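You operate a simulated robot arm through the tools that you are given. There is no shell and no other tool.

Carry out the task below with a simulated robot arm. There is one attempt and no reset: what you move stays moved.

TASK
Swap two cartons in the spares crate for the black corner block.
Fine: the CLAMPS and FILTERS cartons go on the bench above the green drawer; close the crate's lid; the TUBES and RUBBER cartons and the motor in the crate stay where they are. Set down upright: short carton, filters carton, what you pick out.

The check looks at the end state, three seconds after you hand in, the way a careful person would. Anything else that was tipped, shoved, dropped, spilled or broken makes it a failure. A push-on lid holds only when it is set on centred and level and pressed home; a screw cap is set on level and turned clockwise until tight.

THE ROBOT
A 6-joint arm with a two-finger gripper, fixed in place. Base frame: the origin is on the floor under the middle of its stand, x ahead of it, y to its left, z up; the work surface is at about z = 0.7. Units: m, degrees, N and s.
It reaches about 1.637 m from its shoulder. Its first joint turns from -166.0 to 166.0 degrees. Payload 3.43 kg.
The TCP is the grasp point between the finger pads, 0.02 m short of the fingertips. In the tool frame z runs along the fingers and y along their closing line. The gripper opens to 0.19 m; its body begins 0.248 m behind the TCP.
Orientation is that of the tool frame in the base frame, as [roll, pitch, yaw] about the fixed x, y, z axes, in that order (R = Rz(yaw) Ry(pitch) Rx(roll)). With the fingers straight down and closing along the base's y, the tool's x points along the base's -x, its y along +y and its z along -z.

THE INTERFACE
- The arm moves only by the tool apply_moves. Its argument "targets" is a list of rows, each an object (a shift or turn left out is 0, a gripper value left out holds the last) with "gripper": the opening, from 0 (shut) to 1 (fully open); "offset": the shift along the base's x, y, z in units of 30 mm (1.0 is 30 mm), a list of three; "angular": the turn, a rotation vector about the base's x, y, z in units of 6 degrees (1.0 is 6 degrees), a list of three. In form: [{"gripper": gripper, "offset": [dx, dy, dz], "angular": [rx, ry, rz]}, ...]. A call has 1 to 20 rows; each row shifts and turns the commanded pose from where the row before left it. A call with a number of a shift or a turn outside -1 to 1 is refused whole. Rows are played at 5 a second. More than 0.05 m and 8.6 degrees between two rows, or a gripper value outside its range, and nothing of the call is played. Where a pose cannot be reached the arm comes as near as it can. A force on the tool above 90 N (or 10 N above the force at the start of the call, whichever is more), or a blocked arm, ends the call early, and 0.2 s more pass. The fingers move at their own pace (about 0.045 m/s each) and stop on an object; they squeeze with about 26 N. The grip force told is the motor's: it shows also when the fingers shut on nothing. Time passes only in rows, and 0.2 s behind the last, so rows that do not move let the fingers close. The reply holds the time, the measured pose of the TCP, the force on the tool along the base axes, the opening and the grip force, in the units named above and with some noise, with the torque about the TCP (base axes, N m) and any sound that the robot's microphone picked up.
- Cameras (640 x 400 px; columns grow to the right, rows downward): "scene" is fixed at [0.0508, 0.6489, 1.4951]; the picture's right is [-0.69, 0.72, 0.00], its down [-0.26, -0.25, -0.93] and it looks along [-0.68, -0.64, 0.36] (base axes); focal length 214 px, centre (320, 200). "wrist" rides on the gripper at [0.07, -0.009, -0.288] in the tool frame; the picture's right is [0.12, 0.99, 0.00], its down [-0.96, 0.12, -0.25] and it looks along [-0.25, 0.03, 0.97] (tool axes); focal length 261 px, centre (320, 200). There is no depth. A picture from a camera that has moved, and an enlarged one, comes with that camera's place and axes in the base frame and with its lens.
- camera(camera): a new picture of that camera. It takes no simulated time.
- slide_trunk(by): slides the trunk up (or, below 0, down) by that many m; the arm rides with it, the base frame stays. It gives what a move gives, with no picture.
- close_up(camera, box): a new picture of the part [left, top, right, bottom] of that camera's present view, enlarged. It takes no simulated time.
- sign_off(): hands the job in; it is judged then, once.

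Places have to be worked out from the pictures, the camera data and where the tool is seen. Open the gripper and draw the arm clear of the work before you hand the job in, unless the task says otherwise.

The tools are called after "Request:" by a JSON object that holds its "fn" and its "kwargs". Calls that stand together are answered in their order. apply_moves: Moves the arm, as the interface text tells. Its arguments: {"type":"object","properties":{"targets":{"type":"array"}},"required":["targets"]} The other tools are called the same way: slide_trunk (by) moves the trunk up or down; camera (camera) takes a picture; close_up (camera, box) takes an enlarged picture of a part of a camera's view; sign_off () hands the job in.

At the start:

```text
time_s: 0.0
tcp_pos: [0.5701, -0.1472, 1.3038]
tcp_rot: [180.0, 0.0, 179.9]
ft_force: [-0.2, 0.6, 0.0]
torque: [0.02, 0.0, 0.01]
width: 0.1899
grasp_force: 0.1
trunk travel left (down, up): [-0.15, 0.09]
```

scene: 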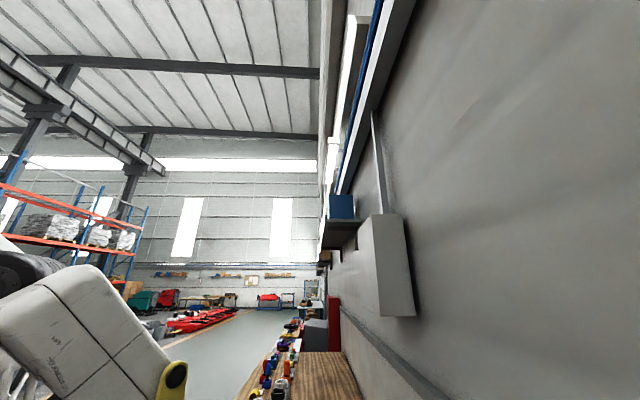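
wrist: 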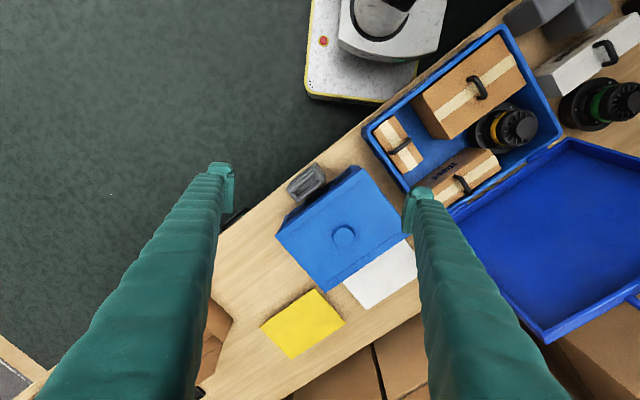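

I'll start by looking at both cameras afresh to work out the layout.

Request:
{"fn": "camera", "kwargs": {"camera": "wrist"}}

Request:
{"fn": "close_up", "kwargs": {"camera": "wrist", "box": [340, 0, 640, 200]}}

Request:
{"fn": "close_up", "kwargs": {"camera": "wrist", "box": [180, 140, 480, 340]}}

Request:
{"fn": "close_up", "kwargs": {"camera": "scene", "box": [220, 280, 400, 400]}}

```text
taken
camera wrist: at [0.4988, -0.1557, 1.5924], right [-0.12, 0.99, 0.0], down [0.96, 0.11, 0.25], along [0.25, 0.03, -0.97], focal length 261 px, centre (320, 200)
```

wrist: 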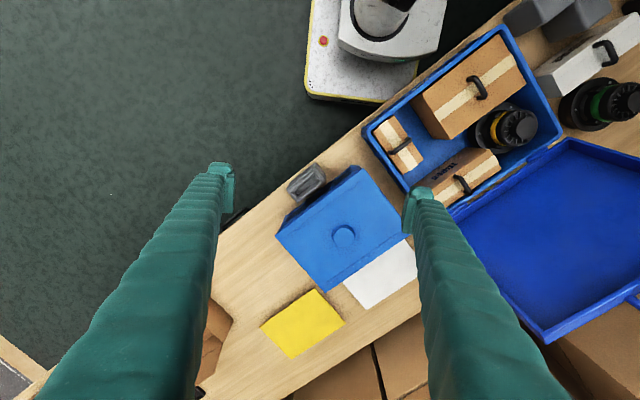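

```text
2.00 times, centred on (490, 100) of wrist
camera zoom: at [0.4988, -0.1557, 1.5924], right [-0.12, 0.99, 0.0], down [0.96, 0.11, 0.25], along [0.25, 0.03, -0.97], focal length 521 px, centre (-20, 400)
```

zoom: 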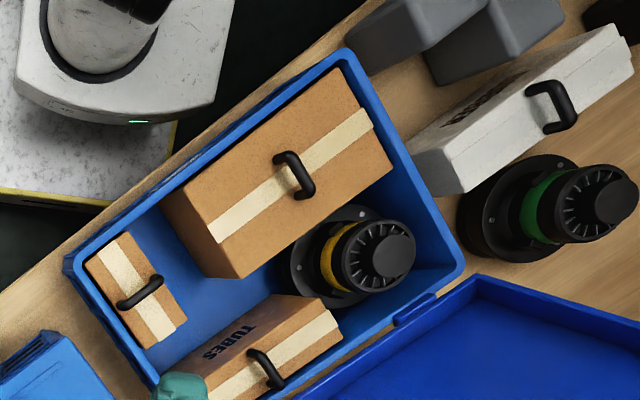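

```text
2.00 times, centred on (330, 240) of wrist
camera zoom: at [0.4988, -0.1557, 1.5924], right [-0.12, 0.99, 0.0], down [0.96, 0.11, 0.25], along [0.25, 0.03, -0.97], focal length 521 px, centre (300, 120)
```

zoom: 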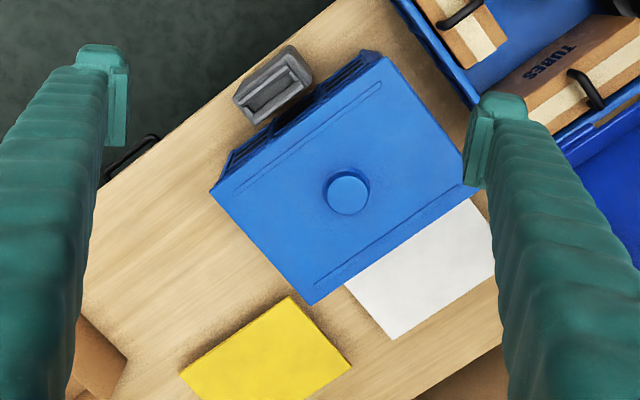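

```text
3.33 times, centred on (310, 340) of scene
camera zoom: at [0.0508, 0.6489, 1.4951], right [-0.69, 0.72, 0.0], down [-0.26, -0.25, -0.93], along [-0.68, -0.64, 0.36], focal length 715 px, centre (353, -267)
```

zoom: 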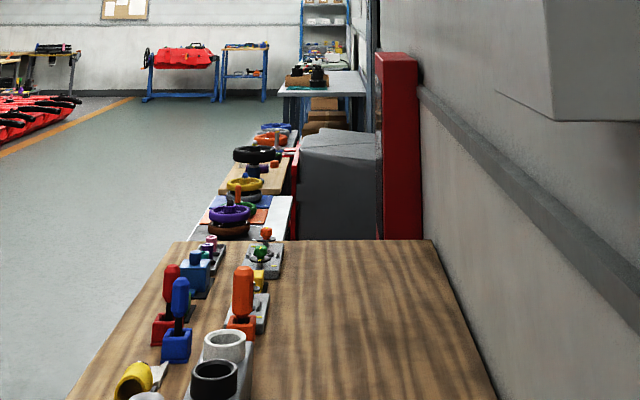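

The crate sits diagonally on the bench to my front-left, with its lid open on the far side. I move the camera over toward the crate and further along the bench to read labels and find the black corner block.

Request:
{"fn": "apply_moves", "kwargs": {"targets": [{"gripper": 1, "offset": [-0.2, 1, 0.2]}, {"offset": [-0.2, 1, 0.2]}, {"offset": [-0.2, 1, 0.2]}, {"offset": [-0.2, 1, 0.2]}, {"offset": [-0.2, 1, 0.2]}, {"offset": [-0.2, 1, 0.2]}, {"offset": [-0.2, 1, 0.2]}, {"offset": [-0.2, 1, 0.2]}, {"offset": [-0.2, 1, 0.2]}, {"offset": [-0.2, 1, 0.2]}, {"offset": [-0.2, 1, 0.2]}, {"offset": [-0.2, 1, 0.2]}]}}

Request:
{"fn": "camera", "kwargs": {"camera": "wrist"}}

```text
time_s: 2.6
tcp_pos: [0.4953, 0.2114, 1.3324]
tcp_rot: [179.8, 0.3, 180.0]
ft_force: [-0.4, -0.2, -0.3]
torque: [0.1, 0.06, -0.01]
width: 0.1898
grasp_force: 0.0
out of reach, approached as far as the arm can: row 6, 7, 8, 9, 10, 11, 12
trunk travel left (down, up): [-0.15, 0.09]
```

```text
taken
camera wrist: at [0.4223, 0.2045, 1.6195], right [-0.12, 0.99, 0.0], down [0.96, 0.11, 0.25], along [0.25, 0.03, -0.97], focal length 261 px, centre (320, 200)
```

wrist: 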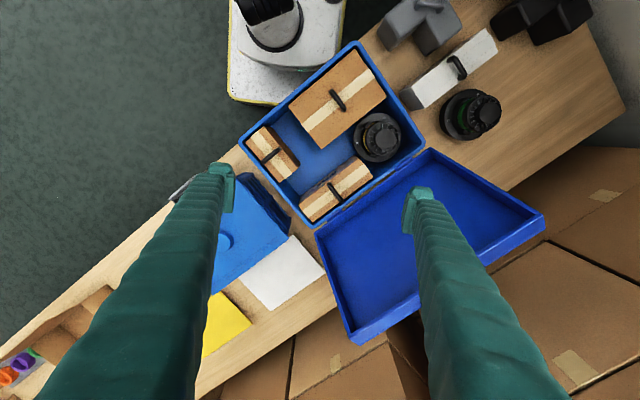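

From here I can see a grey angled block, a black one beyond it, a white box and a second motor. I enlarge these.

Request:
{"fn": "close_up", "kwargs": {"camera": "wrist", "box": [340, 0, 640, 188]}}

Request:
{"fn": "close_up", "kwargs": {"camera": "wrist", "box": [230, 40, 430, 240]}}

Request:
{"fn": "close_up", "kwargs": {"camera": "wrist", "box": [0, 160, 360, 400]}}

```text
2.13 times, centred on (490, 94) of wrist
camera zoom: at [0.4223, 0.2045, 1.6195], right [-0.12, 0.99, 0.0], down [0.96, 0.11, 0.25], along [0.25, 0.03, -0.97], focal length 555 px, centre (-42, 426)
```

zoom: 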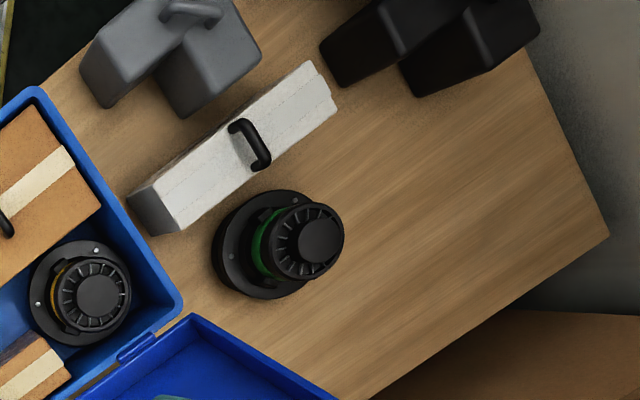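

```text
2.00 times, centred on (330, 140) of wrist
camera zoom: at [0.4223, 0.2045, 1.6195], right [-0.12, 0.99, 0.0], down [0.96, 0.11, 0.25], along [0.25, 0.03, -0.97], focal length 521 px, centre (300, 320)
```

zoom: 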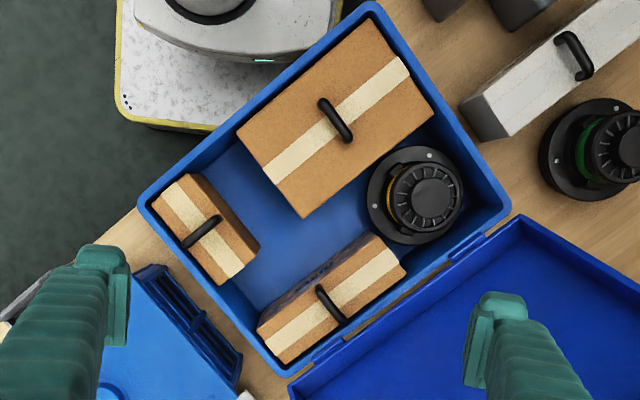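

```text
1.67 times, centred on (180, 280) of wrist
camera zoom: at [0.4223, 0.2045, 1.6195], right [-0.12, 0.99, 0.0], down [0.96, 0.11, 0.25], along [0.25, 0.03, -0.97], focal length 434 px, centre (553, 67)
```

zoom: 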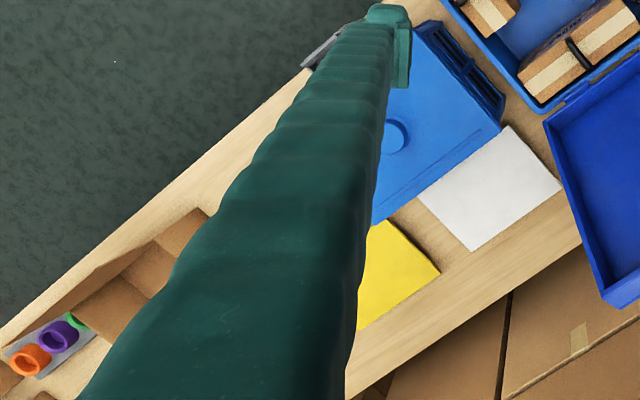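

The crate holds a small carton, a large carton, TUBES and a motor with a yellow band; I must read the other labels. I swing the camera to the front-left of the crate, yawed and tilted so it sees the cartons' near and end faces.

Request:
{"fn": "apply_moves", "kwargs": {"targets": [{"gripper": 1, "offset": [-0.1, -1, -0.2], "angular": [0, 0, 1]}, {"offset": [-0.1, -1, -0.2], "angular": [0, 0, 1]}, {"offset": [-0.1, -1, -0.2], "angular": [0, 0, 1]}, {"offset": [-0.1, -1, -0.2], "angular": [0, 0, 1]}, {"offset": [-0.1, -1, -0.2], "angular": [0, 0, 1]}, {"offset": [-0.1, -1, -0.2], "angular": [0, 0, 1]}, {"offset": [-0.1, -1, -0.2], "angular": [0, 0, 1]}, {"offset": [-0.1, -1, -0.2], "angular": [0, 0, 1]}, {"offset": [-0.1, -1, -0.2], "angular": [0, 0, 1]}, {"offset": [-0.1, -1, -0.2], "angular": [0, 0, 1]}, {"offset": [-0.1, -1, -0.2], "angular": [0, 0, 1]}, {"offset": [-0.1, -1, -0.2], "angular": [0, 0, 1]}, {"angular": [0, 0, 1]}, {"angular": [0, 0, 1]}, {"angular": [0, 0, 1]}, {"angular": [1, 0, 0]}, {"angular": [1, 0, 0]}, {"angular": [1, 0, 0]}, {"angular": [1, 0, 0]}]}}

Request:
{"fn": "camera", "kwargs": {"camera": "wrist"}}

```text
time_s: 6.6
tcp_pos: [0.4622, -0.1444, 1.2539]
tcp_rot: [-179.7, 24.0, -90.1]
ft_force: [-0.8, 0.3, -0.8]
torque: [-0.09, -0.04, -0.02]
width: 0.1901
grasp_force: 0.1
out of reach, approached as far as the arm can: row 19
trunk travel left (down, up): [-0.15, 0.09]
```

```text
taken
camera wrist: at [0.4677, -0.3265, 1.4898], right [-0.99, -0.11, -0.05], down [-0.12, 0.78, 0.62], along [-0.02, 0.62, -0.79], focal length 261 px, centre (320, 200)
```

wrist: 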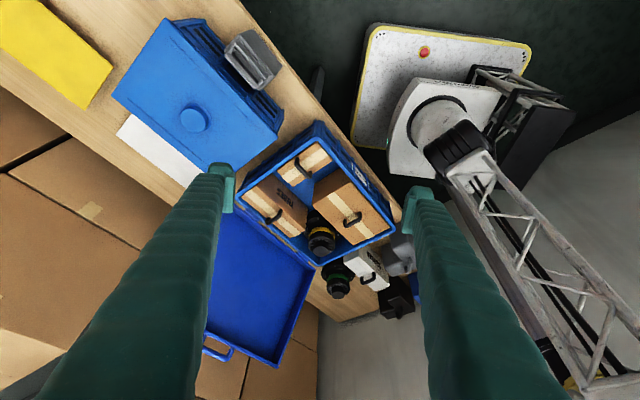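

Request:
{"fn": "close_up", "kwargs": {"camera": "wrist", "box": [230, 110, 420, 230]}}

Request:
{"fn": "close_up", "kwargs": {"camera": "wrist", "box": [300, 200, 440, 330]}}

Request:
{"fn": "close_up", "kwargs": {"camera": "wrist", "box": [100, 0, 340, 180]}}

```text
3.33 times, centred on (325, 170) of wrist
camera zoom: at [0.4677, -0.3265, 1.4898], right [-0.99, -0.11, -0.05], down [-0.12, 0.78, 0.62], along [-0.02, 0.62, -0.79], focal length 869 px, centre (303, 300)
```

zoom: 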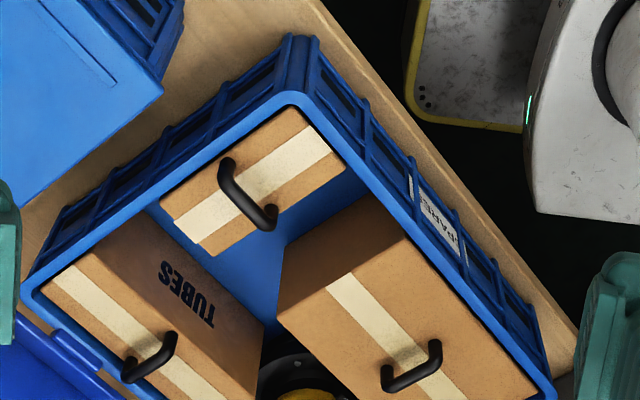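

```text
3.08 times, centred on (370, 265) of wrist
camera zoom: at [0.4677, -0.3265, 1.4898], right [-0.99, -0.11, -0.05], down [-0.12, 0.78, 0.62], along [-0.02, 0.62, -0.79], focal length 802 px, centre (166, 0)
```

zoom: 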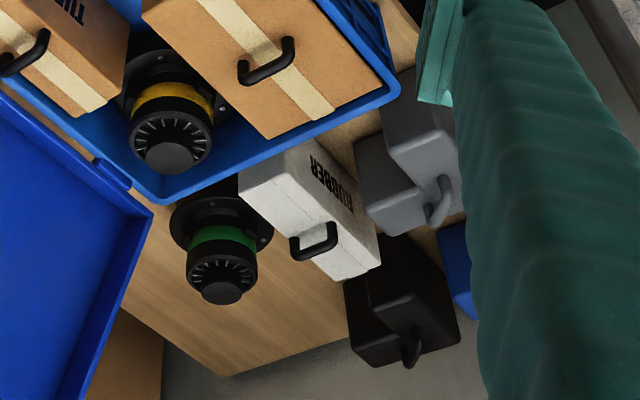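

```text
2.22 times, centred on (220, 90) of wrist
camera zoom: at [0.4677, -0.3265, 1.4898], right [-0.99, -0.11, -0.05], down [-0.12, 0.78, 0.62], along [-0.02, 0.62, -0.79], focal length 579 px, centre (542, 444)
```

zoom: 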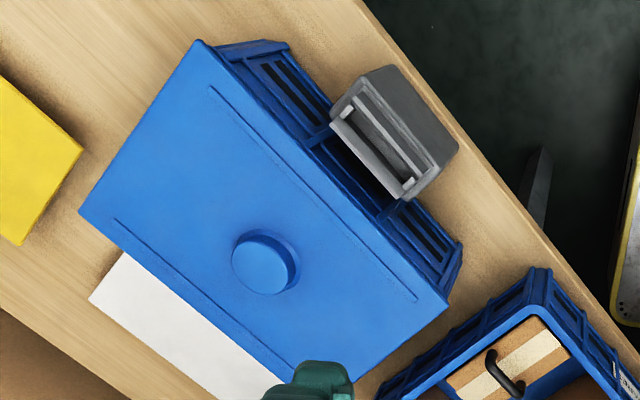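

The white box outside is RUBBER, and the crate's near wall is labelled SPARES, so the small and large cartons in it should be CLAMPS and FILTERS. The bench's near edge follows x+y≈0.41. Next I look at the bench's near face to find the green drawer.

Request:
{"fn": "apply_moves", "kwargs": {"targets": [{"gripper": 1, "offset": [0.33, -0.95, -0.5], "angular": [0, 0, -0.833]}, {"offset": [0.33, -0.95, -0.5], "angular": [0, 0, -0.833]}, {"offset": [0.33, -0.95, -0.5], "angular": [0, 0, -0.833]}, {"offset": [0.33, -0.95, -0.5], "angular": [0, 0, -0.833]}, {"offset": [0.33, -0.95, -0.5], "angular": [0, 0, -0.833]}, {"offset": [0.33, -0.95, -0.5], "angular": [0, 0, -0.833]}, {"offset": [0.33, -0.95, -0.5], "angular": [0, 0, -0.833]}, {"offset": [0.33, -0.95, -0.5], "angular": [0, 0, -0.833]}, {"offset": [0.33, -0.95, -0.5], "angular": [0, 0, -0.833]}]}}

Request:
{"fn": "camera", "kwargs": {"camera": "wrist"}}

```text
time_s: 8.6
tcp_pos: [0.5501, -0.4018, 1.1208]
tcp_rot: [-180.0, 24.0, -135.2]
ft_force: [0.7, 0.1, -0.6]
torque: [-0.09, -0.02, -0.04]
width: 0.1899
grasp_force: 0.1
trunk travel left (down, up): [-0.15, 0.09]
```

```text
taken
camera wrist: at [0.4265, -0.5359, 1.3555], right [-0.78, 0.63, -0.05], down [0.47, 0.63, 0.62], along [0.42, 0.46, -0.79], focal length 261 px, centre (320, 200)
```

wrist: 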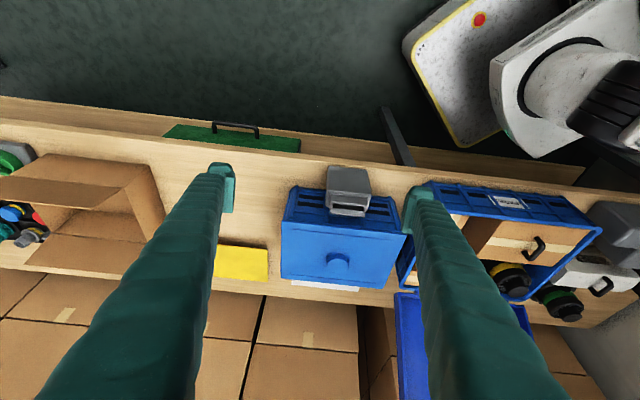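

A green drawer front with a black handle shows on the bench's near face. I enlarge it and the other parts.

Request:
{"fn": "close_up", "kwargs": {"camera": "wrist", "box": [120, 80, 420, 280]}}

Request:
{"fn": "close_up", "kwargs": {"camera": "wrist", "box": [0, 80, 200, 280]}}

Request:
{"fn": "close_up", "kwargs": {"camera": "wrist", "box": [400, 160, 640, 340]}}

```text
2.00 times, centred on (270, 180) of wrist
camera zoom: at [0.4265, -0.5359, 1.3555], right [-0.78, 0.63, -0.05], down [0.47, 0.63, 0.62], along [0.42, 0.46, -0.79], focal length 521 px, centre (420, 240)
```

zoom: 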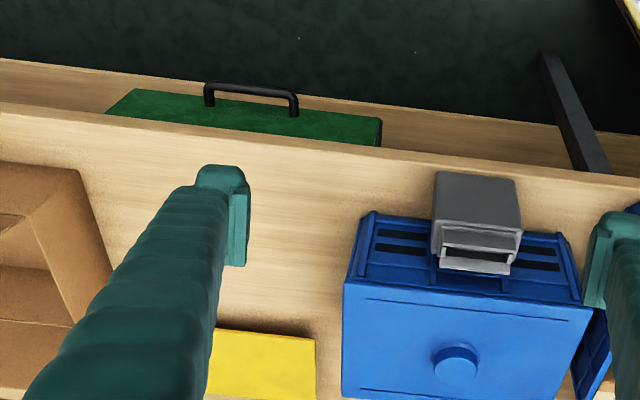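

```text
2.00 times, centred on (100, 180) of wrist
camera zoom: at [0.4265, -0.5359, 1.3555], right [-0.78, 0.63, -0.05], down [0.47, 0.63, 0.62], along [0.42, 0.46, -0.79], focal length 521 px, centre (760, 240)
```

zoom: 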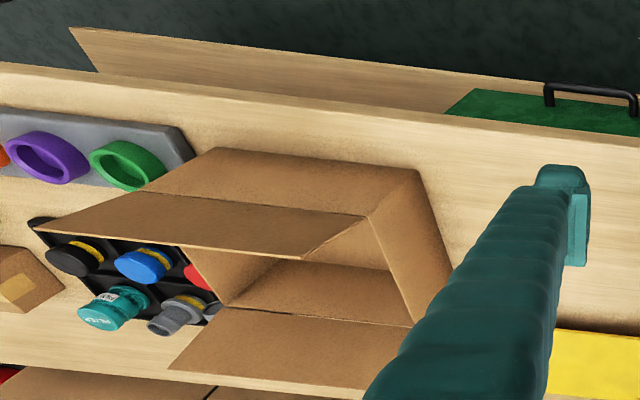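

```text
2.22 times, centred on (520, 250) of wrist
camera zoom: at [0.4265, -0.5359, 1.3555], right [-0.78, 0.63, -0.05], down [0.47, 0.63, 0.62], along [0.42, 0.46, -0.79], focal length 579 px, centre (-124, 89)
```

zoom: 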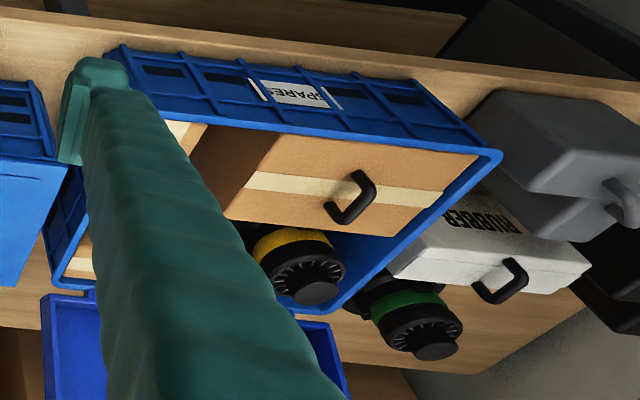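

The green drawer front spans roughly bench-coordinates s1 from −1.12 to −0.73 (along the bench), so the set-down area is left of the closed blue box. I go above that spot with the gripper vertical to see what is free there.

Request:
{"fn": "apply_moves", "kwargs": {"targets": [{"gripper": 1, "offset": [0.98, 0.17, 0.3], "angular": [-0.707, 0.707, 0]}, {"offset": [0.98, 0.17, 0.3], "angular": [-0.707, 0.707, 0]}, {"offset": [0.98, 0.17, 0.3], "angular": [-0.707, 0.707, 0]}, {"offset": [0.98, 0.17, 0.3], "angular": [-0.707, 0.707, 0]}, {"offset": [0.98, 0.17, 0.3]}, {"offset": [0.98, 0.17, 0.3]}, {"offset": [0.98, 0.17, 0.1]}, {"offset": [0.98, 0.17, 0.1]}, {"offset": [0.98, 0.17, 0.1]}, {"offset": [0.98, 0.17, 0.1]}, {"offset": [0.98, 0.17, 0.1]}, {"offset": [0.98, 0.17, 0.1]}, {"offset": [0.98, 0.17, 0.1]}, {"offset": [0.98, 0.17, 0.1]}, {"offset": [0.98, 0.17, 0.1]}]}}

Request:
{"fn": "camera", "kwargs": {"camera": "wrist"}}

```text
time_s: 11.8
tcp_pos: [0.9416, -0.3068, 1.1385]
tcp_rot: [-179.6, 0.2, -135.1]
ft_force: [-1.2, -0.7, 1.3]
torque: [0.04, -0.09, 0.02]
width: 0.19
grasp_force: 0.0
out of reach, approached as far as the arm can: row 11, 12, 13, 14, 15
trunk travel left (down, up): [-0.15, 0.09]
```

```text
taken
camera wrist: at [0.8942, -0.362, 1.4263], right [-0.79, 0.62, -0.01], down [0.6, 0.76, 0.25], along [0.16, 0.19, -0.97], focal length 261 px, centre (320, 200)
```

wrist: 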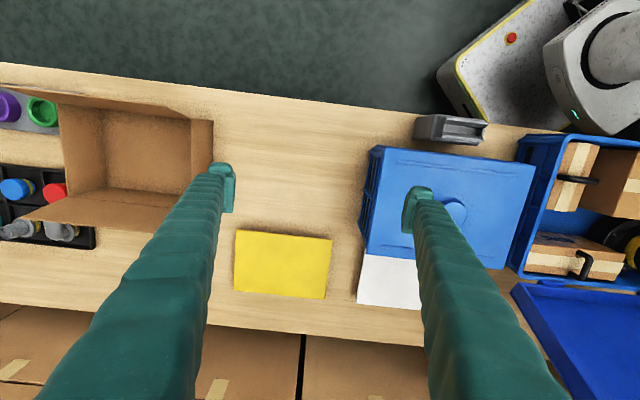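

The free patch is between the cardboard box's flap (s1≈−1.18) and the closed blue box (s1≈−0.75), in front of the yellow sheet, and that lies above the green drawer. I go back over the spares crate with this bench-aligned orientation for closer measurements.

Request:
{"fn": "apply_moves", "kwargs": {"targets": [{"gripper": 1, "offset": [-0.96, 0.96, 0.1]}, {"offset": [-0.96, 0.96, 0.1]}, {"offset": [-0.96, 0.96, 0.1]}, {"offset": [-0.96, 0.96, 0.1]}, {"offset": [-0.96, 0.96, 0.1]}, {"offset": [-0.96, 0.96, 0.1]}, {"offset": [-0.96, 0.96, 0.1]}, {"offset": [-0.96, 0.96, 0.1]}, {"offset": [-0.96, 0.96, 0]}, {"offset": [-0.96, 0.96, 0]}, {"offset": [-0.96, 0.96, 0]}, {"offset": [-0.96, 0.96, 0]}, {"offset": [-0.96, 0.96, 0]}, {"offset": [-0.96, 0.96, 0]}, {"offset": [-0.96, 0.96, 0]}, {"offset": [-0.96, 0.96, 0]}, {"offset": [-0.96, 0.96, 0]}, {"offset": [-0.96, 0.96, 0]}]}}

Request:
{"fn": "camera", "kwargs": {"camera": "wrist"}}

```text
time_s: 15.6
tcp_pos: [0.4239, 0.2103, 1.1637]
tcp_rot: [-180.0, 0.0, -135.1]
ft_force: [0.5, 0.6, -0.1]
torque: [0.04, 0.12, -0.02]
width: 0.1899
grasp_force: 0.0
trunk travel left (down, up): [-0.15, 0.09]
```

```text
taken
camera wrist: at [0.3786, 0.1543, 1.452], right [-0.79, 0.62, 0.0], down [0.6, 0.76, 0.25], along [0.15, 0.19, -0.97], focal length 261 px, centre (320, 200)
```

wrist: 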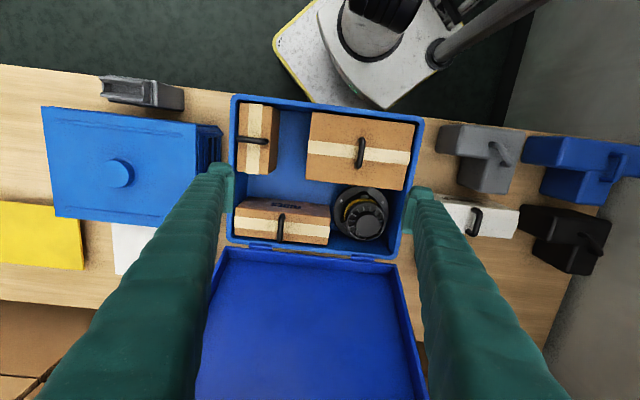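

Nicely aligned now; grey, blue and black corner blocks stand on the right, and the black one is at about (570, 238). I zoom in for measurements.

Request:
{"fn": "close_up", "kwargs": {"camera": "wrist", "box": [220, 80, 440, 217]}}

Request:
{"fn": "close_up", "kwargs": {"camera": "wrist", "box": [420, 100, 640, 300]}}

Request:
{"fn": "close_up", "kwargs": {"camera": "wrist", "box": [200, 200, 440, 400]}}

```text
2.91 times, centred on (330, 148) of wrist
camera zoom: at [0.3786, 0.1543, 1.452], right [-0.79, 0.62, 0.0], down [0.6, 0.76, 0.25], along [0.15, 0.19, -0.97], focal length 758 px, centre (291, 350)
```

zoom: 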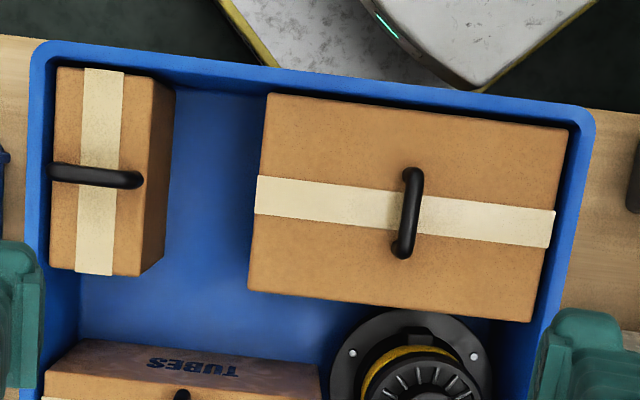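

```text
2.00 times, centred on (530, 200) of wrist
camera zoom: at [0.3786, 0.1543, 1.452], right [-0.79, 0.62, 0.0], down [0.6, 0.76, 0.25], along [0.15, 0.19, -0.97], focal length 521 px, centre (-100, 200)
```

zoom: 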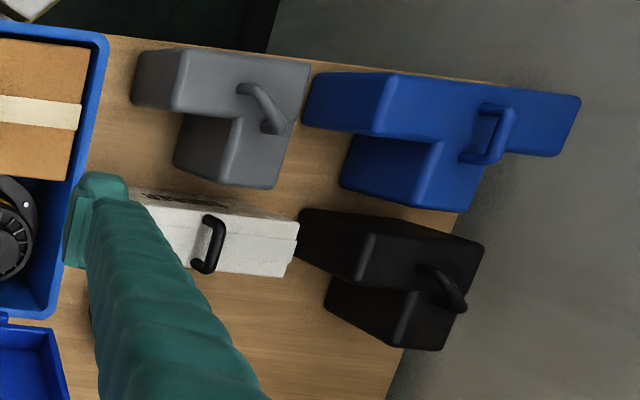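

```text
2.00 times, centred on (320, 300) of wrist
camera zoom: at [0.3786, 0.1543, 1.452], right [-0.79, 0.62, 0.0], down [0.6, 0.76, 0.25], along [0.15, 0.19, -0.97], focal length 521 px, centre (320, 0)
```

zoom: 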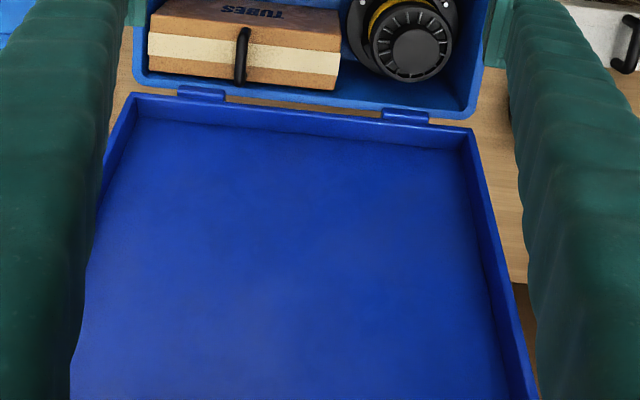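

The crate rim is at about z≈0.835, and the big carton's handle is at roughly s1=−0.066, s2=0.409 (base ≈ (0.336, 0.243)). I move above it and lower to z≈1.0 with a partly closed gripper, then check.

Request:
{"fn": "apply_moves", "kwargs": {"targets": [{"gripper": 0.45, "offset": [-0.489, 0.179, -0.5]}, {"offset": [-0.489, 0.179, -0.8]}, {"offset": [-0.489, 0.179, -0.9]}, {"offset": [-0.489, 0.179, -0.9]}, {"offset": [-0.489, 0.179, -0.9]}, {"offset": [-0.489, 0.179, -0.9]}, {"offset": [0, 0, -0.5]}]}}

Request:
{"fn": "camera", "kwargs": {"camera": "wrist"}}

```text
time_s: 17.2
tcp_pos: [0.3331, 0.244, 1.0016]
tcp_rot: [-179.9, 0.0, -135.1]
ft_force: [1.1, -0.1, -0.1]
torque: [0.0, -0.03, 0.0]
width: 0.0858
grasp_force: 0.0
trunk travel left (down, up): [-0.15, 0.09]
```

```text
taken
camera wrist: at [0.289, 0.188, 1.2895], right [-0.79, 0.62, 0.0], down [0.6, 0.76, 0.25], along [0.15, 0.2, -0.97], focal length 261 px, centre (320, 200)
```

wrist: 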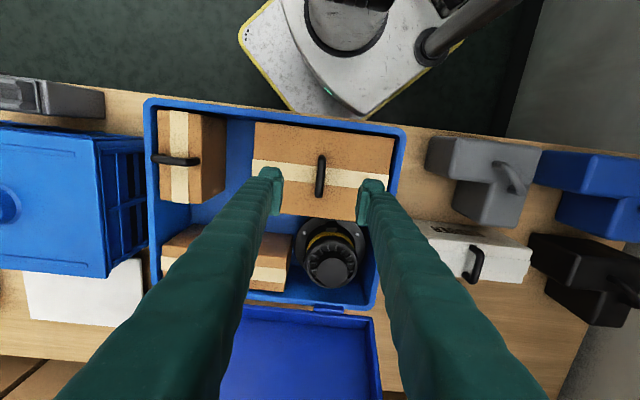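

The handle lies right under the TCP. I zoom in to gauge its height more exactly before going down.

Request:
{"fn": "close_up", "kwargs": {"camera": "wrist", "box": [240, 120, 400, 220]}}

Request:
{"fn": "close_up", "kwargs": {"camera": "wrist", "box": [130, 80, 420, 270]}}

```text
4.00 times, centred on (320, 170) of wrist
camera zoom: at [0.289, 0.188, 1.2895], right [-0.79, 0.62, 0.0], down [0.6, 0.76, 0.25], along [0.15, 0.2, -0.97], focal length 1043 px, centre (320, 320)
```

zoom: 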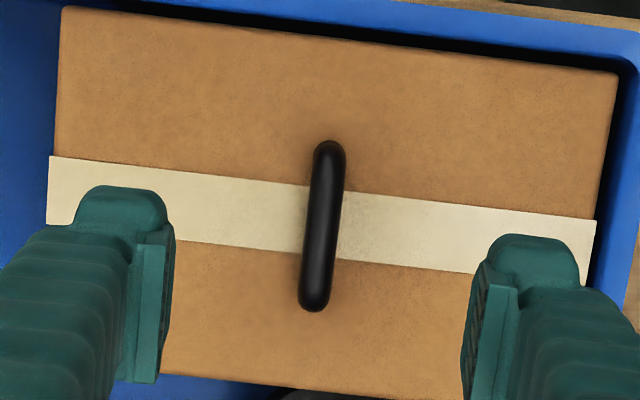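

```text
2.11 times, centred on (275, 175) of wrist
camera zoom: at [0.289, 0.188, 1.2895], right [-0.79, 0.62, 0.0], down [0.6, 0.76, 0.25], along [0.15, 0.2, -0.97], focal length 549 px, centre (415, 253)
```

zoom: 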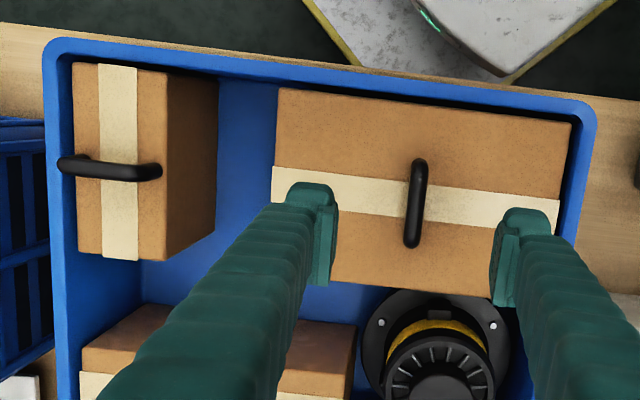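

Carton top is about z≈0.827, the bar just above it. I go down to z≈0.90 and look again.

Request:
{"fn": "apply_moves", "kwargs": {"targets": [{"offset": [0.02, -0.02, -0.8]}, {"offset": [0, 0, -0.8]}, {"offset": [0, 0, -0.8]}, {"offset": [0, 0, -0.8]}]}}

Request:
{"fn": "camera", "kwargs": {"camera": "wrist"}}

Request:
{"fn": "close_up", "kwargs": {"camera": "wrist", "box": [240, 120, 400, 220]}}

```text
time_s: 18.2
tcp_pos: [0.3334, 0.2421, 0.9044]
tcp_rot: [-179.9, 0.0, -135.0]
ft_force: [-0.1, -1.1, 0.5]
torque: [0.05, -0.02, 0.01]
width: 0.0852
grasp_force: 0.0
trunk travel left (down, up): [-0.15, 0.09]
```

```text
taken
camera wrist: at [0.2884, 0.1865, 1.1928], right [-0.79, 0.62, 0.0], down [0.6, 0.76, 0.25], along [0.15, 0.19, -0.97], focal length 261 px, centre (320, 200)
```

wrist: 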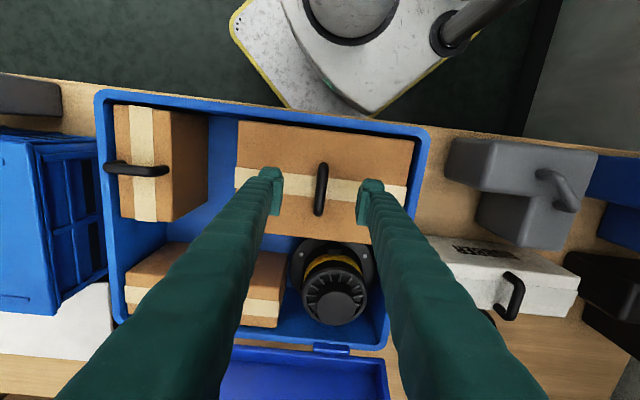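

```text
4.00 times, centred on (320, 170) of wrist
camera zoom: at [0.2884, 0.1865, 1.1928], right [-0.79, 0.62, 0.0], down [0.6, 0.76, 0.25], along [0.15, 0.19, -0.97], focal length 1043 px, centre (320, 320)
```

zoom: 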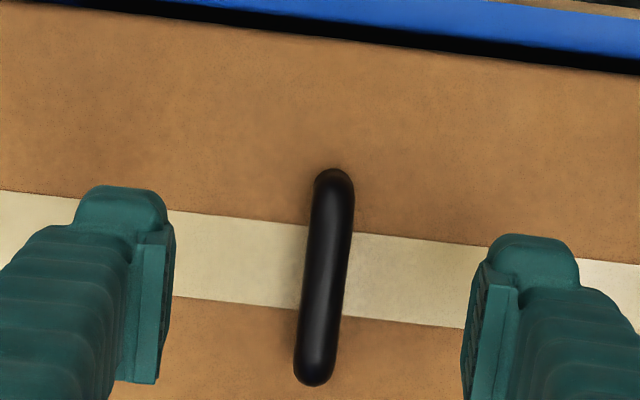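

The bar is at z≈0.865 and centred between the fingers. I descend to z≈0.862 and close on it.

Request:
{"fn": "apply_moves", "kwargs": {"targets": [{"offset": [0, 0, -0.7]}, {"offset": [0, 0, -0.7]}, {"gripper": 0}, {"gripper": 0}, {"gripper": 0}, {"gripper": 0}, {"gripper": 0}, {"gripper": 0}, {"gripper": 0}]}}

Request:
{"fn": "close_up", "kwargs": {"camera": "wrist", "box": [240, 120, 400, 220]}}

```text
time_s: 20.2
tcp_pos: [0.3337, 0.2438, 0.8617]
tcp_rot: [180.0, 0.0, -135.1]
ft_force: [-1.4, 0.6, -0.3]
torque: [0.02, 0.0, -0.01]
width: 0.01
grasp_force: 26.0
trunk travel left (down, up): [-0.15, 0.09]
```

```text
4.00 times, centred on (320, 170) of wrist
camera zoom: at [0.2886, 0.187, 1.1498], right [-0.79, 0.62, 0.0], down [0.6, 0.76, 0.25], along [0.15, 0.19, -0.97], focal length 1043 px, centre (320, 320)
```

zoom: 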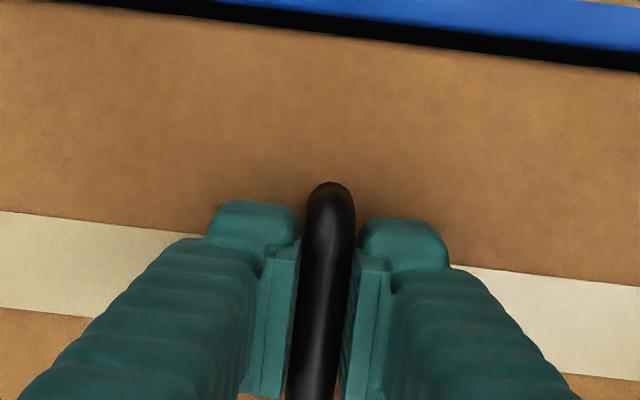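

Gripped on the bar (width 10 mm). I lift straight up a little and watch the force.

Request:
{"fn": "apply_moves", "kwargs": {"targets": [{"gripper": 0, "offset": [0, 0, 0.2]}, {"offset": [0, 0, 0.3]}, {"offset": [0, 0, 0.5]}, {"offset": [0, 0, 0.5]}]}}

Request:
{"fn": "camera", "kwargs": {"camera": "wrist"}}

```text
time_s: 21.2
tcp_pos: [0.3343, 0.2437, 0.9084]
tcp_rot: [180.0, 0.0, -135.0]
ft_force: [-0.4, -0.1, 0.6]
torque: [-0.02, 0.06, 0.0]
width: 0.0
grasp_force: 26.0
trunk travel left (down, up): [-0.15, 0.09]
```

```text
taken
camera wrist: at [0.2896, 0.1874, 1.1963], right [-0.79, 0.62, 0.0], down [0.6, 0.76, 0.25], along [0.15, 0.19, -0.97], focal length 261 px, centre (320, 200)
```

wrist: 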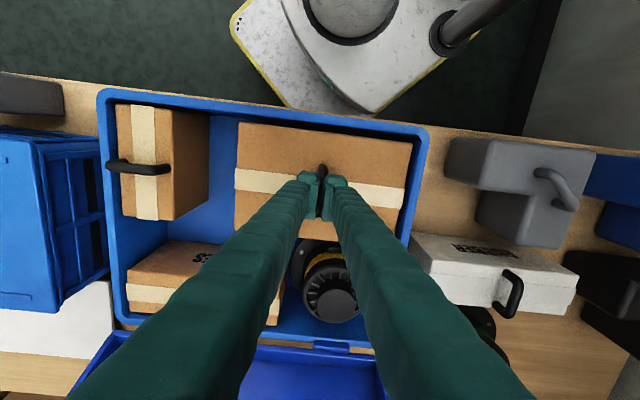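

The gripper slipped off over the top of the bar (width 0), so the bar sits lower than I thought. I open again and re-measure the bar from here.

Request:
{"fn": "apply_moves", "kwargs": {"targets": [{"gripper": 0.45}, {"gripper": 0.45}, {"gripper": 0.45}, {"gripper": 0.45}, {"gripper": 0.45}]}}

Request:
{"fn": "close_up", "kwargs": {"camera": "wrist", "box": [240, 120, 400, 220]}}

Request:
{"fn": "close_up", "kwargs": {"camera": "wrist", "box": [90, 80, 440, 300]}}

```text
time_s: 22.4
tcp_pos: [0.3344, 0.2437, 0.9075]
tcp_rot: [180.0, 0.0, -135.1]
ft_force: [-0.4, -0.2, 0.3]
torque: [-0.01, -0.02, 0.04]
width: 0.0857
grasp_force: 0.1
trunk travel left (down, up): [-0.15, 0.09]
```

```text
4.00 times, centred on (320, 170) of wrist
camera zoom: at [0.2894, 0.1872, 1.1961], right [-0.79, 0.62, 0.0], down [0.6, 0.76, 0.25], along [0.15, 0.19, -0.97], focal length 1043 px, centre (320, 320)
```

zoom: 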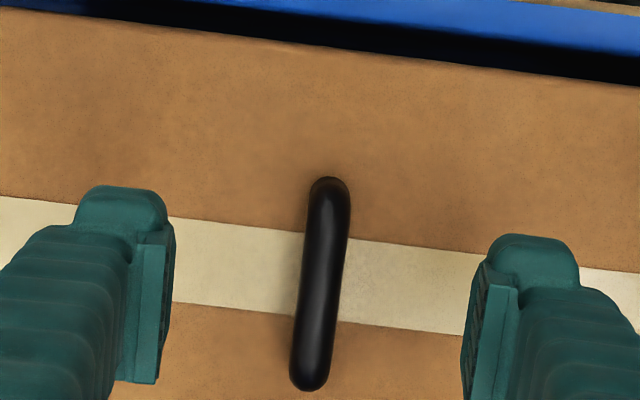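

```text
1.82 times, centred on (265, 190) of wrist
camera zoom: at [0.2894, 0.1872, 1.1961], right [-0.79, 0.62, 0.0], down [0.6, 0.76, 0.25], along [0.15, 0.19, -0.97], focal length 474 px, centre (420, 218)
```

zoom: 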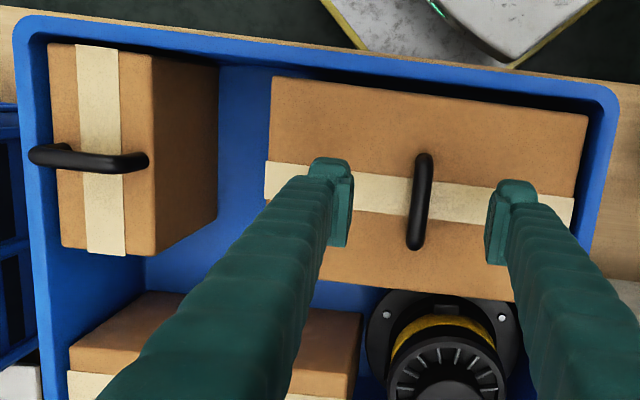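

I'll go lower this time: down to z≈0.850 in small steps, watching for contact with the carton's top.

Request:
{"fn": "apply_moves", "kwargs": {"targets": [{"gripper": 0.45, "offset": [0, -0.02, -0.7]}, {"offset": [0, 0, -0.7]}, {"offset": [0, 0, -0.25]}, {"offset": [0, 0, -0.25]}]}}

Request:
{"fn": "close_up", "kwargs": {"camera": "wrist", "box": [240, 120, 400, 220]}}

```text
time_s: 23.4
tcp_pos: [0.3356, 0.2434, 0.8511]
tcp_rot: [180.0, 0.0, -135.0]
ft_force: [-1.1, -0.3, 7.9]
torque: [-0.02, 0.08, -0.02]
width: 0.0852
grasp_force: 0.1
trunk travel left (down, up): [-0.15, 0.09]
```

```text
4.00 times, centred on (320, 170) of wrist
camera zoom: at [0.29, 0.1868, 1.1395], right [-0.79, 0.62, 0.0], down [0.6, 0.76, 0.25], along [0.15, 0.2, -0.97], focal length 1043 px, centre (320, 320)
```

zoom: 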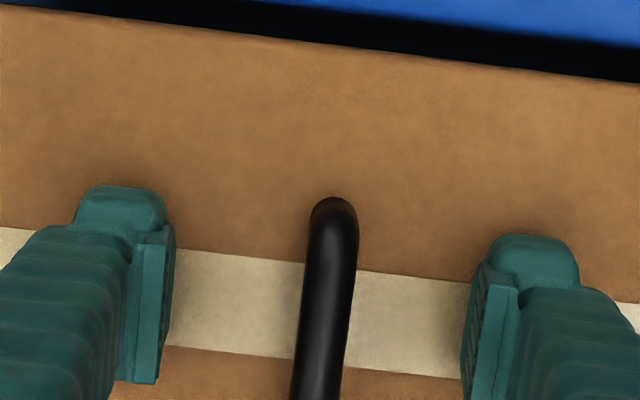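

Contact with the carton top registers (about 8 N) with fingertips at z≈0.831. I back off 2 mm and close on the bar here, then lift very slowly reading the load.

Request:
{"fn": "apply_moves", "kwargs": {"targets": [{"gripper": 0.45, "offset": [0, 0, 0.07]}, {"gripper": 0}, {"gripper": 0}, {"gripper": 0}, {"gripper": 0}, {"gripper": 0}, {"gripper": 0}, {"gripper": 0}]}}

Request:
{"fn": "apply_moves", "kwargs": {"targets": [{"gripper": 0, "offset": [0, 0, 0.1]}, {"gripper": 0, "offset": [0, 0, 0.1]}]}}

```text
time_s: 25.2
tcp_pos: [0.3345, 0.2431, 0.8521]
tcp_rot: [-180.0, 0.0, -135.1]
ft_force: [-1.1, 2.3, 0.8]
torque: [0.0, -0.02, -0.17]
width: 0.0093
grasp_force: 26.2
trunk travel left (down, up): [-0.15, 0.09]
```

```text
time_s: 25.8
tcp_pos: [0.334, 0.2419, 0.8575]
tcp_rot: [180.0, 0.1, -135.1]
ft_force: [0.1, 1.1, -5.6]
torque: [-0.07, -0.01, 0.02]
width: 0.0093
grasp_force: 25.5
trunk travel left (down, up): [-0.15, 0.09]
```

The bar is held now with a load building (−5.6 N). I keep lifting gently.

Request:
{"fn": "apply_moves", "kwargs": {"targets": [{"gripper": 0, "offset": [0, 0, 0.1]}, {"gripper": 0, "offset": [0, 0, 0.1]}, {"gripper": 0, "offset": [0, 0, 0.15]}, {"gripper": 0, "offset": [0, 0, 0.15]}]}}

Request:
{"fn": "camera", "kwargs": {"camera": "wrist"}}

```text
time_s: 26.8
tcp_pos: [0.3345, 0.2433, 0.8747]
tcp_rot: [179.9, 0.1, -135.1]
ft_force: [0.9, 0.4, -5.6]
torque: [-0.04, 0.08, 0.01]
width: 0.0092
grasp_force: 26.0
trunk travel left (down, up): [-0.15, 0.09]
```

```text
taken
camera wrist: at [0.2896, 0.187, 1.1622], right [-0.79, 0.62, 0.0], down [0.6, 0.76, 0.25], along [0.15, 0.19, -0.97], focal length 261 px, centre (320, 200)
```

wrist: 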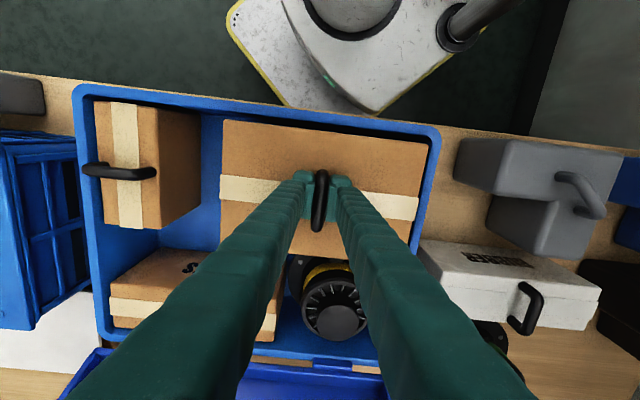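

The carton (≈0.57 kg) is off the crate floor and hangs level. To gain reach at height for the set-down spot, I raise the trunk a little, which also lifts the carton straight up; small step first.

Request:
{"fn": "slide_trunk", "kwargs": {"by": 0.02}}

```text
time_s: 27.5
tcp_pos: [0.336, 0.2432, 0.893]
tcp_rot: [-180.0, 0.1, -135.1]
ft_force: [-1.1, 0.1, -4.7]
torque: [-0.02, 0.02, 0.0]
width: 0.0094
grasp_force: 25.8
trunk travel left (down, up): [-0.17, 0.07]
```

The trunk moves gently and the grip holds. I raise the rest of the travel.

Request:
{"fn": "slide_trunk", "kwargs": {"by": 0.07}}

Request:
{"fn": "camera", "kwargs": {"camera": "wrist"}}

```text
time_s: 28.6
tcp_pos: [0.3353, 0.2427, 0.9627]
tcp_rot: [180.0, 0.0, -135.2]
ft_force: [0.1, -0.2, -6.1]
torque: [0.0, 0.01, -0.04]
width: 0.0091
grasp_force: 25.5
trunk travel left (down, up): [-0.24, 0.0]
```

```text
taken
camera wrist: at [0.2896, 0.187, 1.2521], right [-0.79, 0.62, 0.0], down [0.6, 0.76, 0.25], along [0.15, 0.19, -0.97], focal length 261 px, centre (320, 200)
```

wrist: 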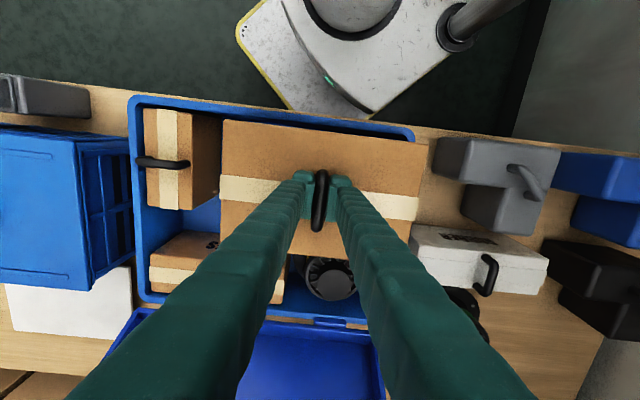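

The carton is still held with its bottom at about rim height. I lift another 10 cm and start carrying it along the bench toward the drawer area.

Request:
{"fn": "apply_moves", "kwargs": {"targets": [{"gripper": 0, "offset": [0, 0, 0.3]}, {"offset": [0, 0, 0.5]}, {"offset": [0, 0, 0.5]}, {"offset": [0, 0, 0.5]}, {"offset": [0, 0, 0.5]}, {"offset": [0, 0, 0.5]}, {"offset": [0, 0, 0.4]}, {"offset": [0, 0, 0.2]}, {"offset": [0.2, -0.2, 0]}, {"offset": [0.4, -0.4, 0]}, {"offset": [0.6, -0.6, 0]}, {"offset": [0.6, -0.6, 0]}, {"offset": [0.6, -0.6, 0]}, {"offset": [0.6, -0.6, 0]}, {"offset": [0.6, -0.6, 0]}, {"offset": [0.6, -0.6, 0]}, {"offset": [0.6, -0.6, 0]}, {"offset": [0.4, -0.4, 0]}, {"offset": [0.2, -0.2, 0]}]}}

Request:
{"fn": "camera", "kwargs": {"camera": "wrist"}}

```text
time_s: 32.5
tcp_pos: [0.4965, 0.0802, 1.0662]
tcp_rot: [-180.0, 0.0, -135.1]
ft_force: [-0.4, -0.7, -4.8]
torque: [-0.01, -0.01, 0.0]
width: 0.0092
grasp_force: 26.1
trunk travel left (down, up): [-0.24, 0.0]
```

```text
taken
camera wrist: at [0.4515, 0.025, 1.3539], right [-0.79, 0.62, 0.0], down [0.6, 0.76, 0.25], along [0.15, 0.19, -0.97], focal length 261 px, centre (320, 200)
```

wrist: 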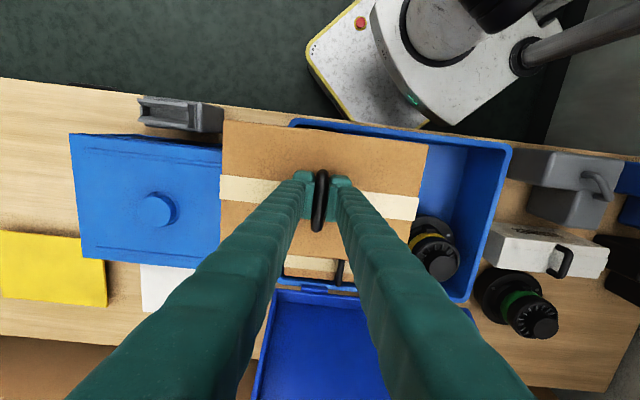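

Held level, clear of the blue box. I continue along the bench.

Request:
{"fn": "apply_moves", "kwargs": {"targets": [{"gripper": 0, "offset": [0.2, -0.2, 0]}, {"offset": [0.4, -0.4, 0]}, {"offset": [0.6, -0.6, 0]}, {"offset": [0.6, -0.6, 0]}, {"offset": [0.6, -0.6, 0]}, {"offset": [0.6, -0.6, 0]}, {"offset": [0.6, -0.6, 0]}, {"offset": [0.6, -0.6, 0]}, {"offset": [0.6, -0.6, 0]}, {"offset": [0.6, -0.6, 0]}, {"offset": [0.6, -0.6, 0]}, {"offset": [0.6, -0.6, 0]}, {"offset": [0.6, -0.6, 0]}, {"offset": [0.6, -0.6, 0]}, {"offset": [0.6, -0.6, 0]}, {"offset": [0.6, -0.6, 0]}, {"offset": [0.6, -0.6, 0]}, {"offset": [0.6, -0.6, 0]}, {"offset": [0.4, -0.4, 0]}, {"offset": [0.2, -0.2, 0]}]}}

Request:
{"fn": "camera", "kwargs": {"camera": "wrist"}}

```text
time_s: 36.8
tcp_pos: [0.8209, -0.2429, 1.0661]
tcp_rot: [180.0, 0.1, -135.0]
ft_force: [0.1, 0.8, -5.2]
torque: [-0.05, 0.0, 0.01]
width: 0.0093
grasp_force: 25.7
trunk travel left (down, up): [-0.24, 0.0]
```

```text
taken
camera wrist: at [0.776, -0.2984, 1.3532], right [-0.79, 0.62, 0.0], down [0.6, 0.76, 0.25], along [0.15, 0.19, -0.97], focal length 261 px, centre (320, 200)
```

wrist: 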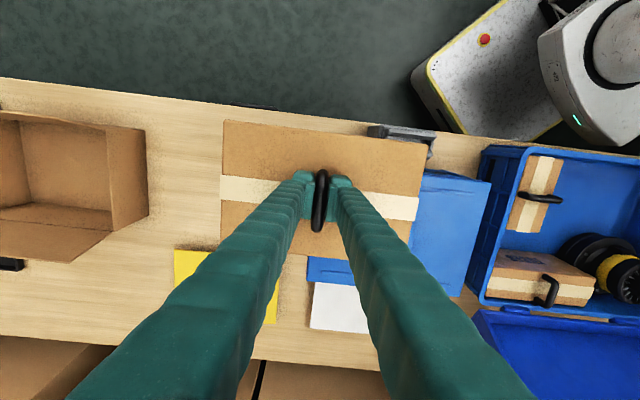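

Now at s1≈−0.75. I go on to s1≈−0.90 and begin lowering, stopping above the bench to check.

Request:
{"fn": "apply_moves", "kwargs": {"targets": [{"gripper": 0, "offset": [0.2, -0.2, 0]}, {"offset": [0.4, -0.4, 0]}, {"offset": [0.6, -0.6, 0]}, {"offset": [0.6, -0.6, 0]}, {"offset": [0.6, -0.6, 0]}, {"offset": [0.6, -0.6, 0]}, {"offset": [0.3, -0.3, 0]}, {"offset": [0.2, -0.2, -0.2]}, {"offset": [0, 0, -0.4]}, {"offset": [0, 0, -0.5]}, {"offset": [0, 0, -0.5]}, {"offset": [0, 0, -0.5]}, {"offset": [0, 0, -0.5]}, {"offset": [0, 0, -0.5]}, {"offset": [0, 0, -0.5]}, {"offset": [0, 0, -0.4]}, {"offset": [0, 0, -0.3]}]}}

Request:
{"fn": "camera", "kwargs": {"camera": "wrist"}}

```text
time_s: 40.4
tcp_pos: [0.9251, -0.348, 0.9365]
tcp_rot: [-179.9, 0.0, -135.1]
ft_force: [-0.2, 0.1, -5.5]
torque: [-0.07, 0.04, 0.04]
width: 0.0096
grasp_force: 26.5
trunk travel left (down, up): [-0.24, 0.0]
```

```text
taken
camera wrist: at [0.8806, -0.4045, 1.2243], right [-0.79, 0.62, 0.0], down [0.6, 0.76, 0.25], along [0.15, 0.19, -0.97], focal length 261 px, centre (320, 200)
```

wrist: 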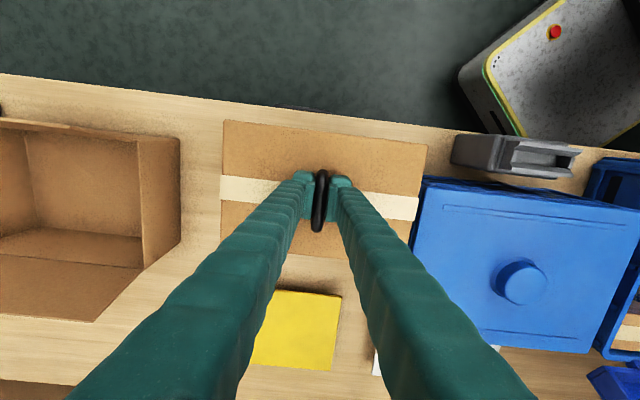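

The carton hangs over the clear patch; the gap to the blue box would be under 3 cm, so I shift 3 cm left and 1 cm inward, then lower to just above the bench.

Request:
{"fn": "apply_moves", "kwargs": {"targets": [{"gripper": 0, "offset": [0.4, -0.1, 0]}, {"offset": [0.4, -0.2, 0]}, {"offset": [0.15, -0.15, 0]}, {"offset": [0, 0, -0.3]}, {"offset": [0, 0, -0.5]}, {"offset": [0, 0, -0.5]}, {"offset": [0, 0, -0.5]}, {"offset": [0, 0, -0.4]}, {"offset": [0, 0, -0.2]}]}}

Request:
{"fn": "camera", "kwargs": {"camera": "wrist"}}

```text
time_s: 42.4
tcp_pos: [0.9549, -0.3614, 0.8646]
tcp_rot: [-180.0, 0.0, -135.1]
ft_force: [0.0, 0.0, -6.1]
torque: [-0.02, 0.03, -0.03]
width: 0.0094
grasp_force: 25.8
trunk travel left (down, up): [-0.24, 0.0]
```

```text
taken
camera wrist: at [0.9092, -0.4177, 1.1527], right [-0.79, 0.62, 0.0], down [0.6, 0.76, 0.25], along [0.15, 0.2, -0.97], focal length 261 px, centre (320, 200)
```

wrist: 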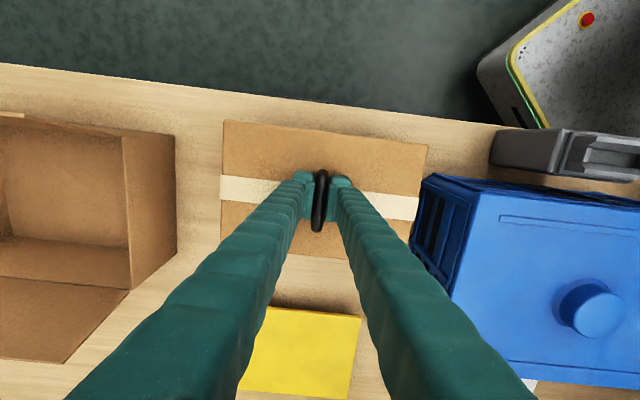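

Well clear on all sides. I lower in 3 mm steps until the carton's weight is taken by the bench.

Request:
{"fn": "apply_moves", "kwargs": {"targets": [{"gripper": 0, "offset": [0, 0, -0.1]}, {"offset": [0, 0, -0.1]}, {"offset": [0, 0, -0.1]}, {"offset": [0, 0, -0.1]}]}}

```text
time_s: 43.4
tcp_pos: [0.9531, -0.363, 0.8522]
tcp_rot: [-179.9, 0.0, -135.1]
ft_force: [0.9, 0.1, -5.0]
torque: [-0.02, 0.05, 0.0]
width: 0.0093
grasp_force: 26.1
trunk travel left (down, up): [-0.24, 0.0]
```

No contact yet. I continue in small steps.

Request:
{"fn": "apply_moves", "kwargs": {"targets": [{"gripper": 0, "offset": [0, 0, -0.1]}, {"offset": [0, 0, -0.1]}]}}

```text
time_s: 44.0
tcp_pos: [0.9537, -0.3608, 0.8472]
tcp_rot: [-179.9, -0.1, -135.1]
ft_force: [1.1, 0.3, -5.6]
torque: [-0.03, 0.03, 0.0]
width: 0.0094
grasp_force: 25.7
trunk travel left (down, up): [-0.24, 0.0]
```

Request:
{"fn": "apply_moves", "kwargs": {"targets": [{"gripper": 0, "offset": [0, 0, -0.1]}, {"offset": [0, 0, -0.07]}]}}

```text
time_s: 44.5
tcp_pos: [0.9536, -0.3614, 0.8441]
tcp_rot: [-179.9, 0.1, -135.2]
ft_force: [-6.2, 1.4, 10.1]
torque: [0.43, -0.48, 0.05]
width: 0.0094
grasp_force: 26.0
trunk travel left (down, up): [-0.24, 0.0]
```

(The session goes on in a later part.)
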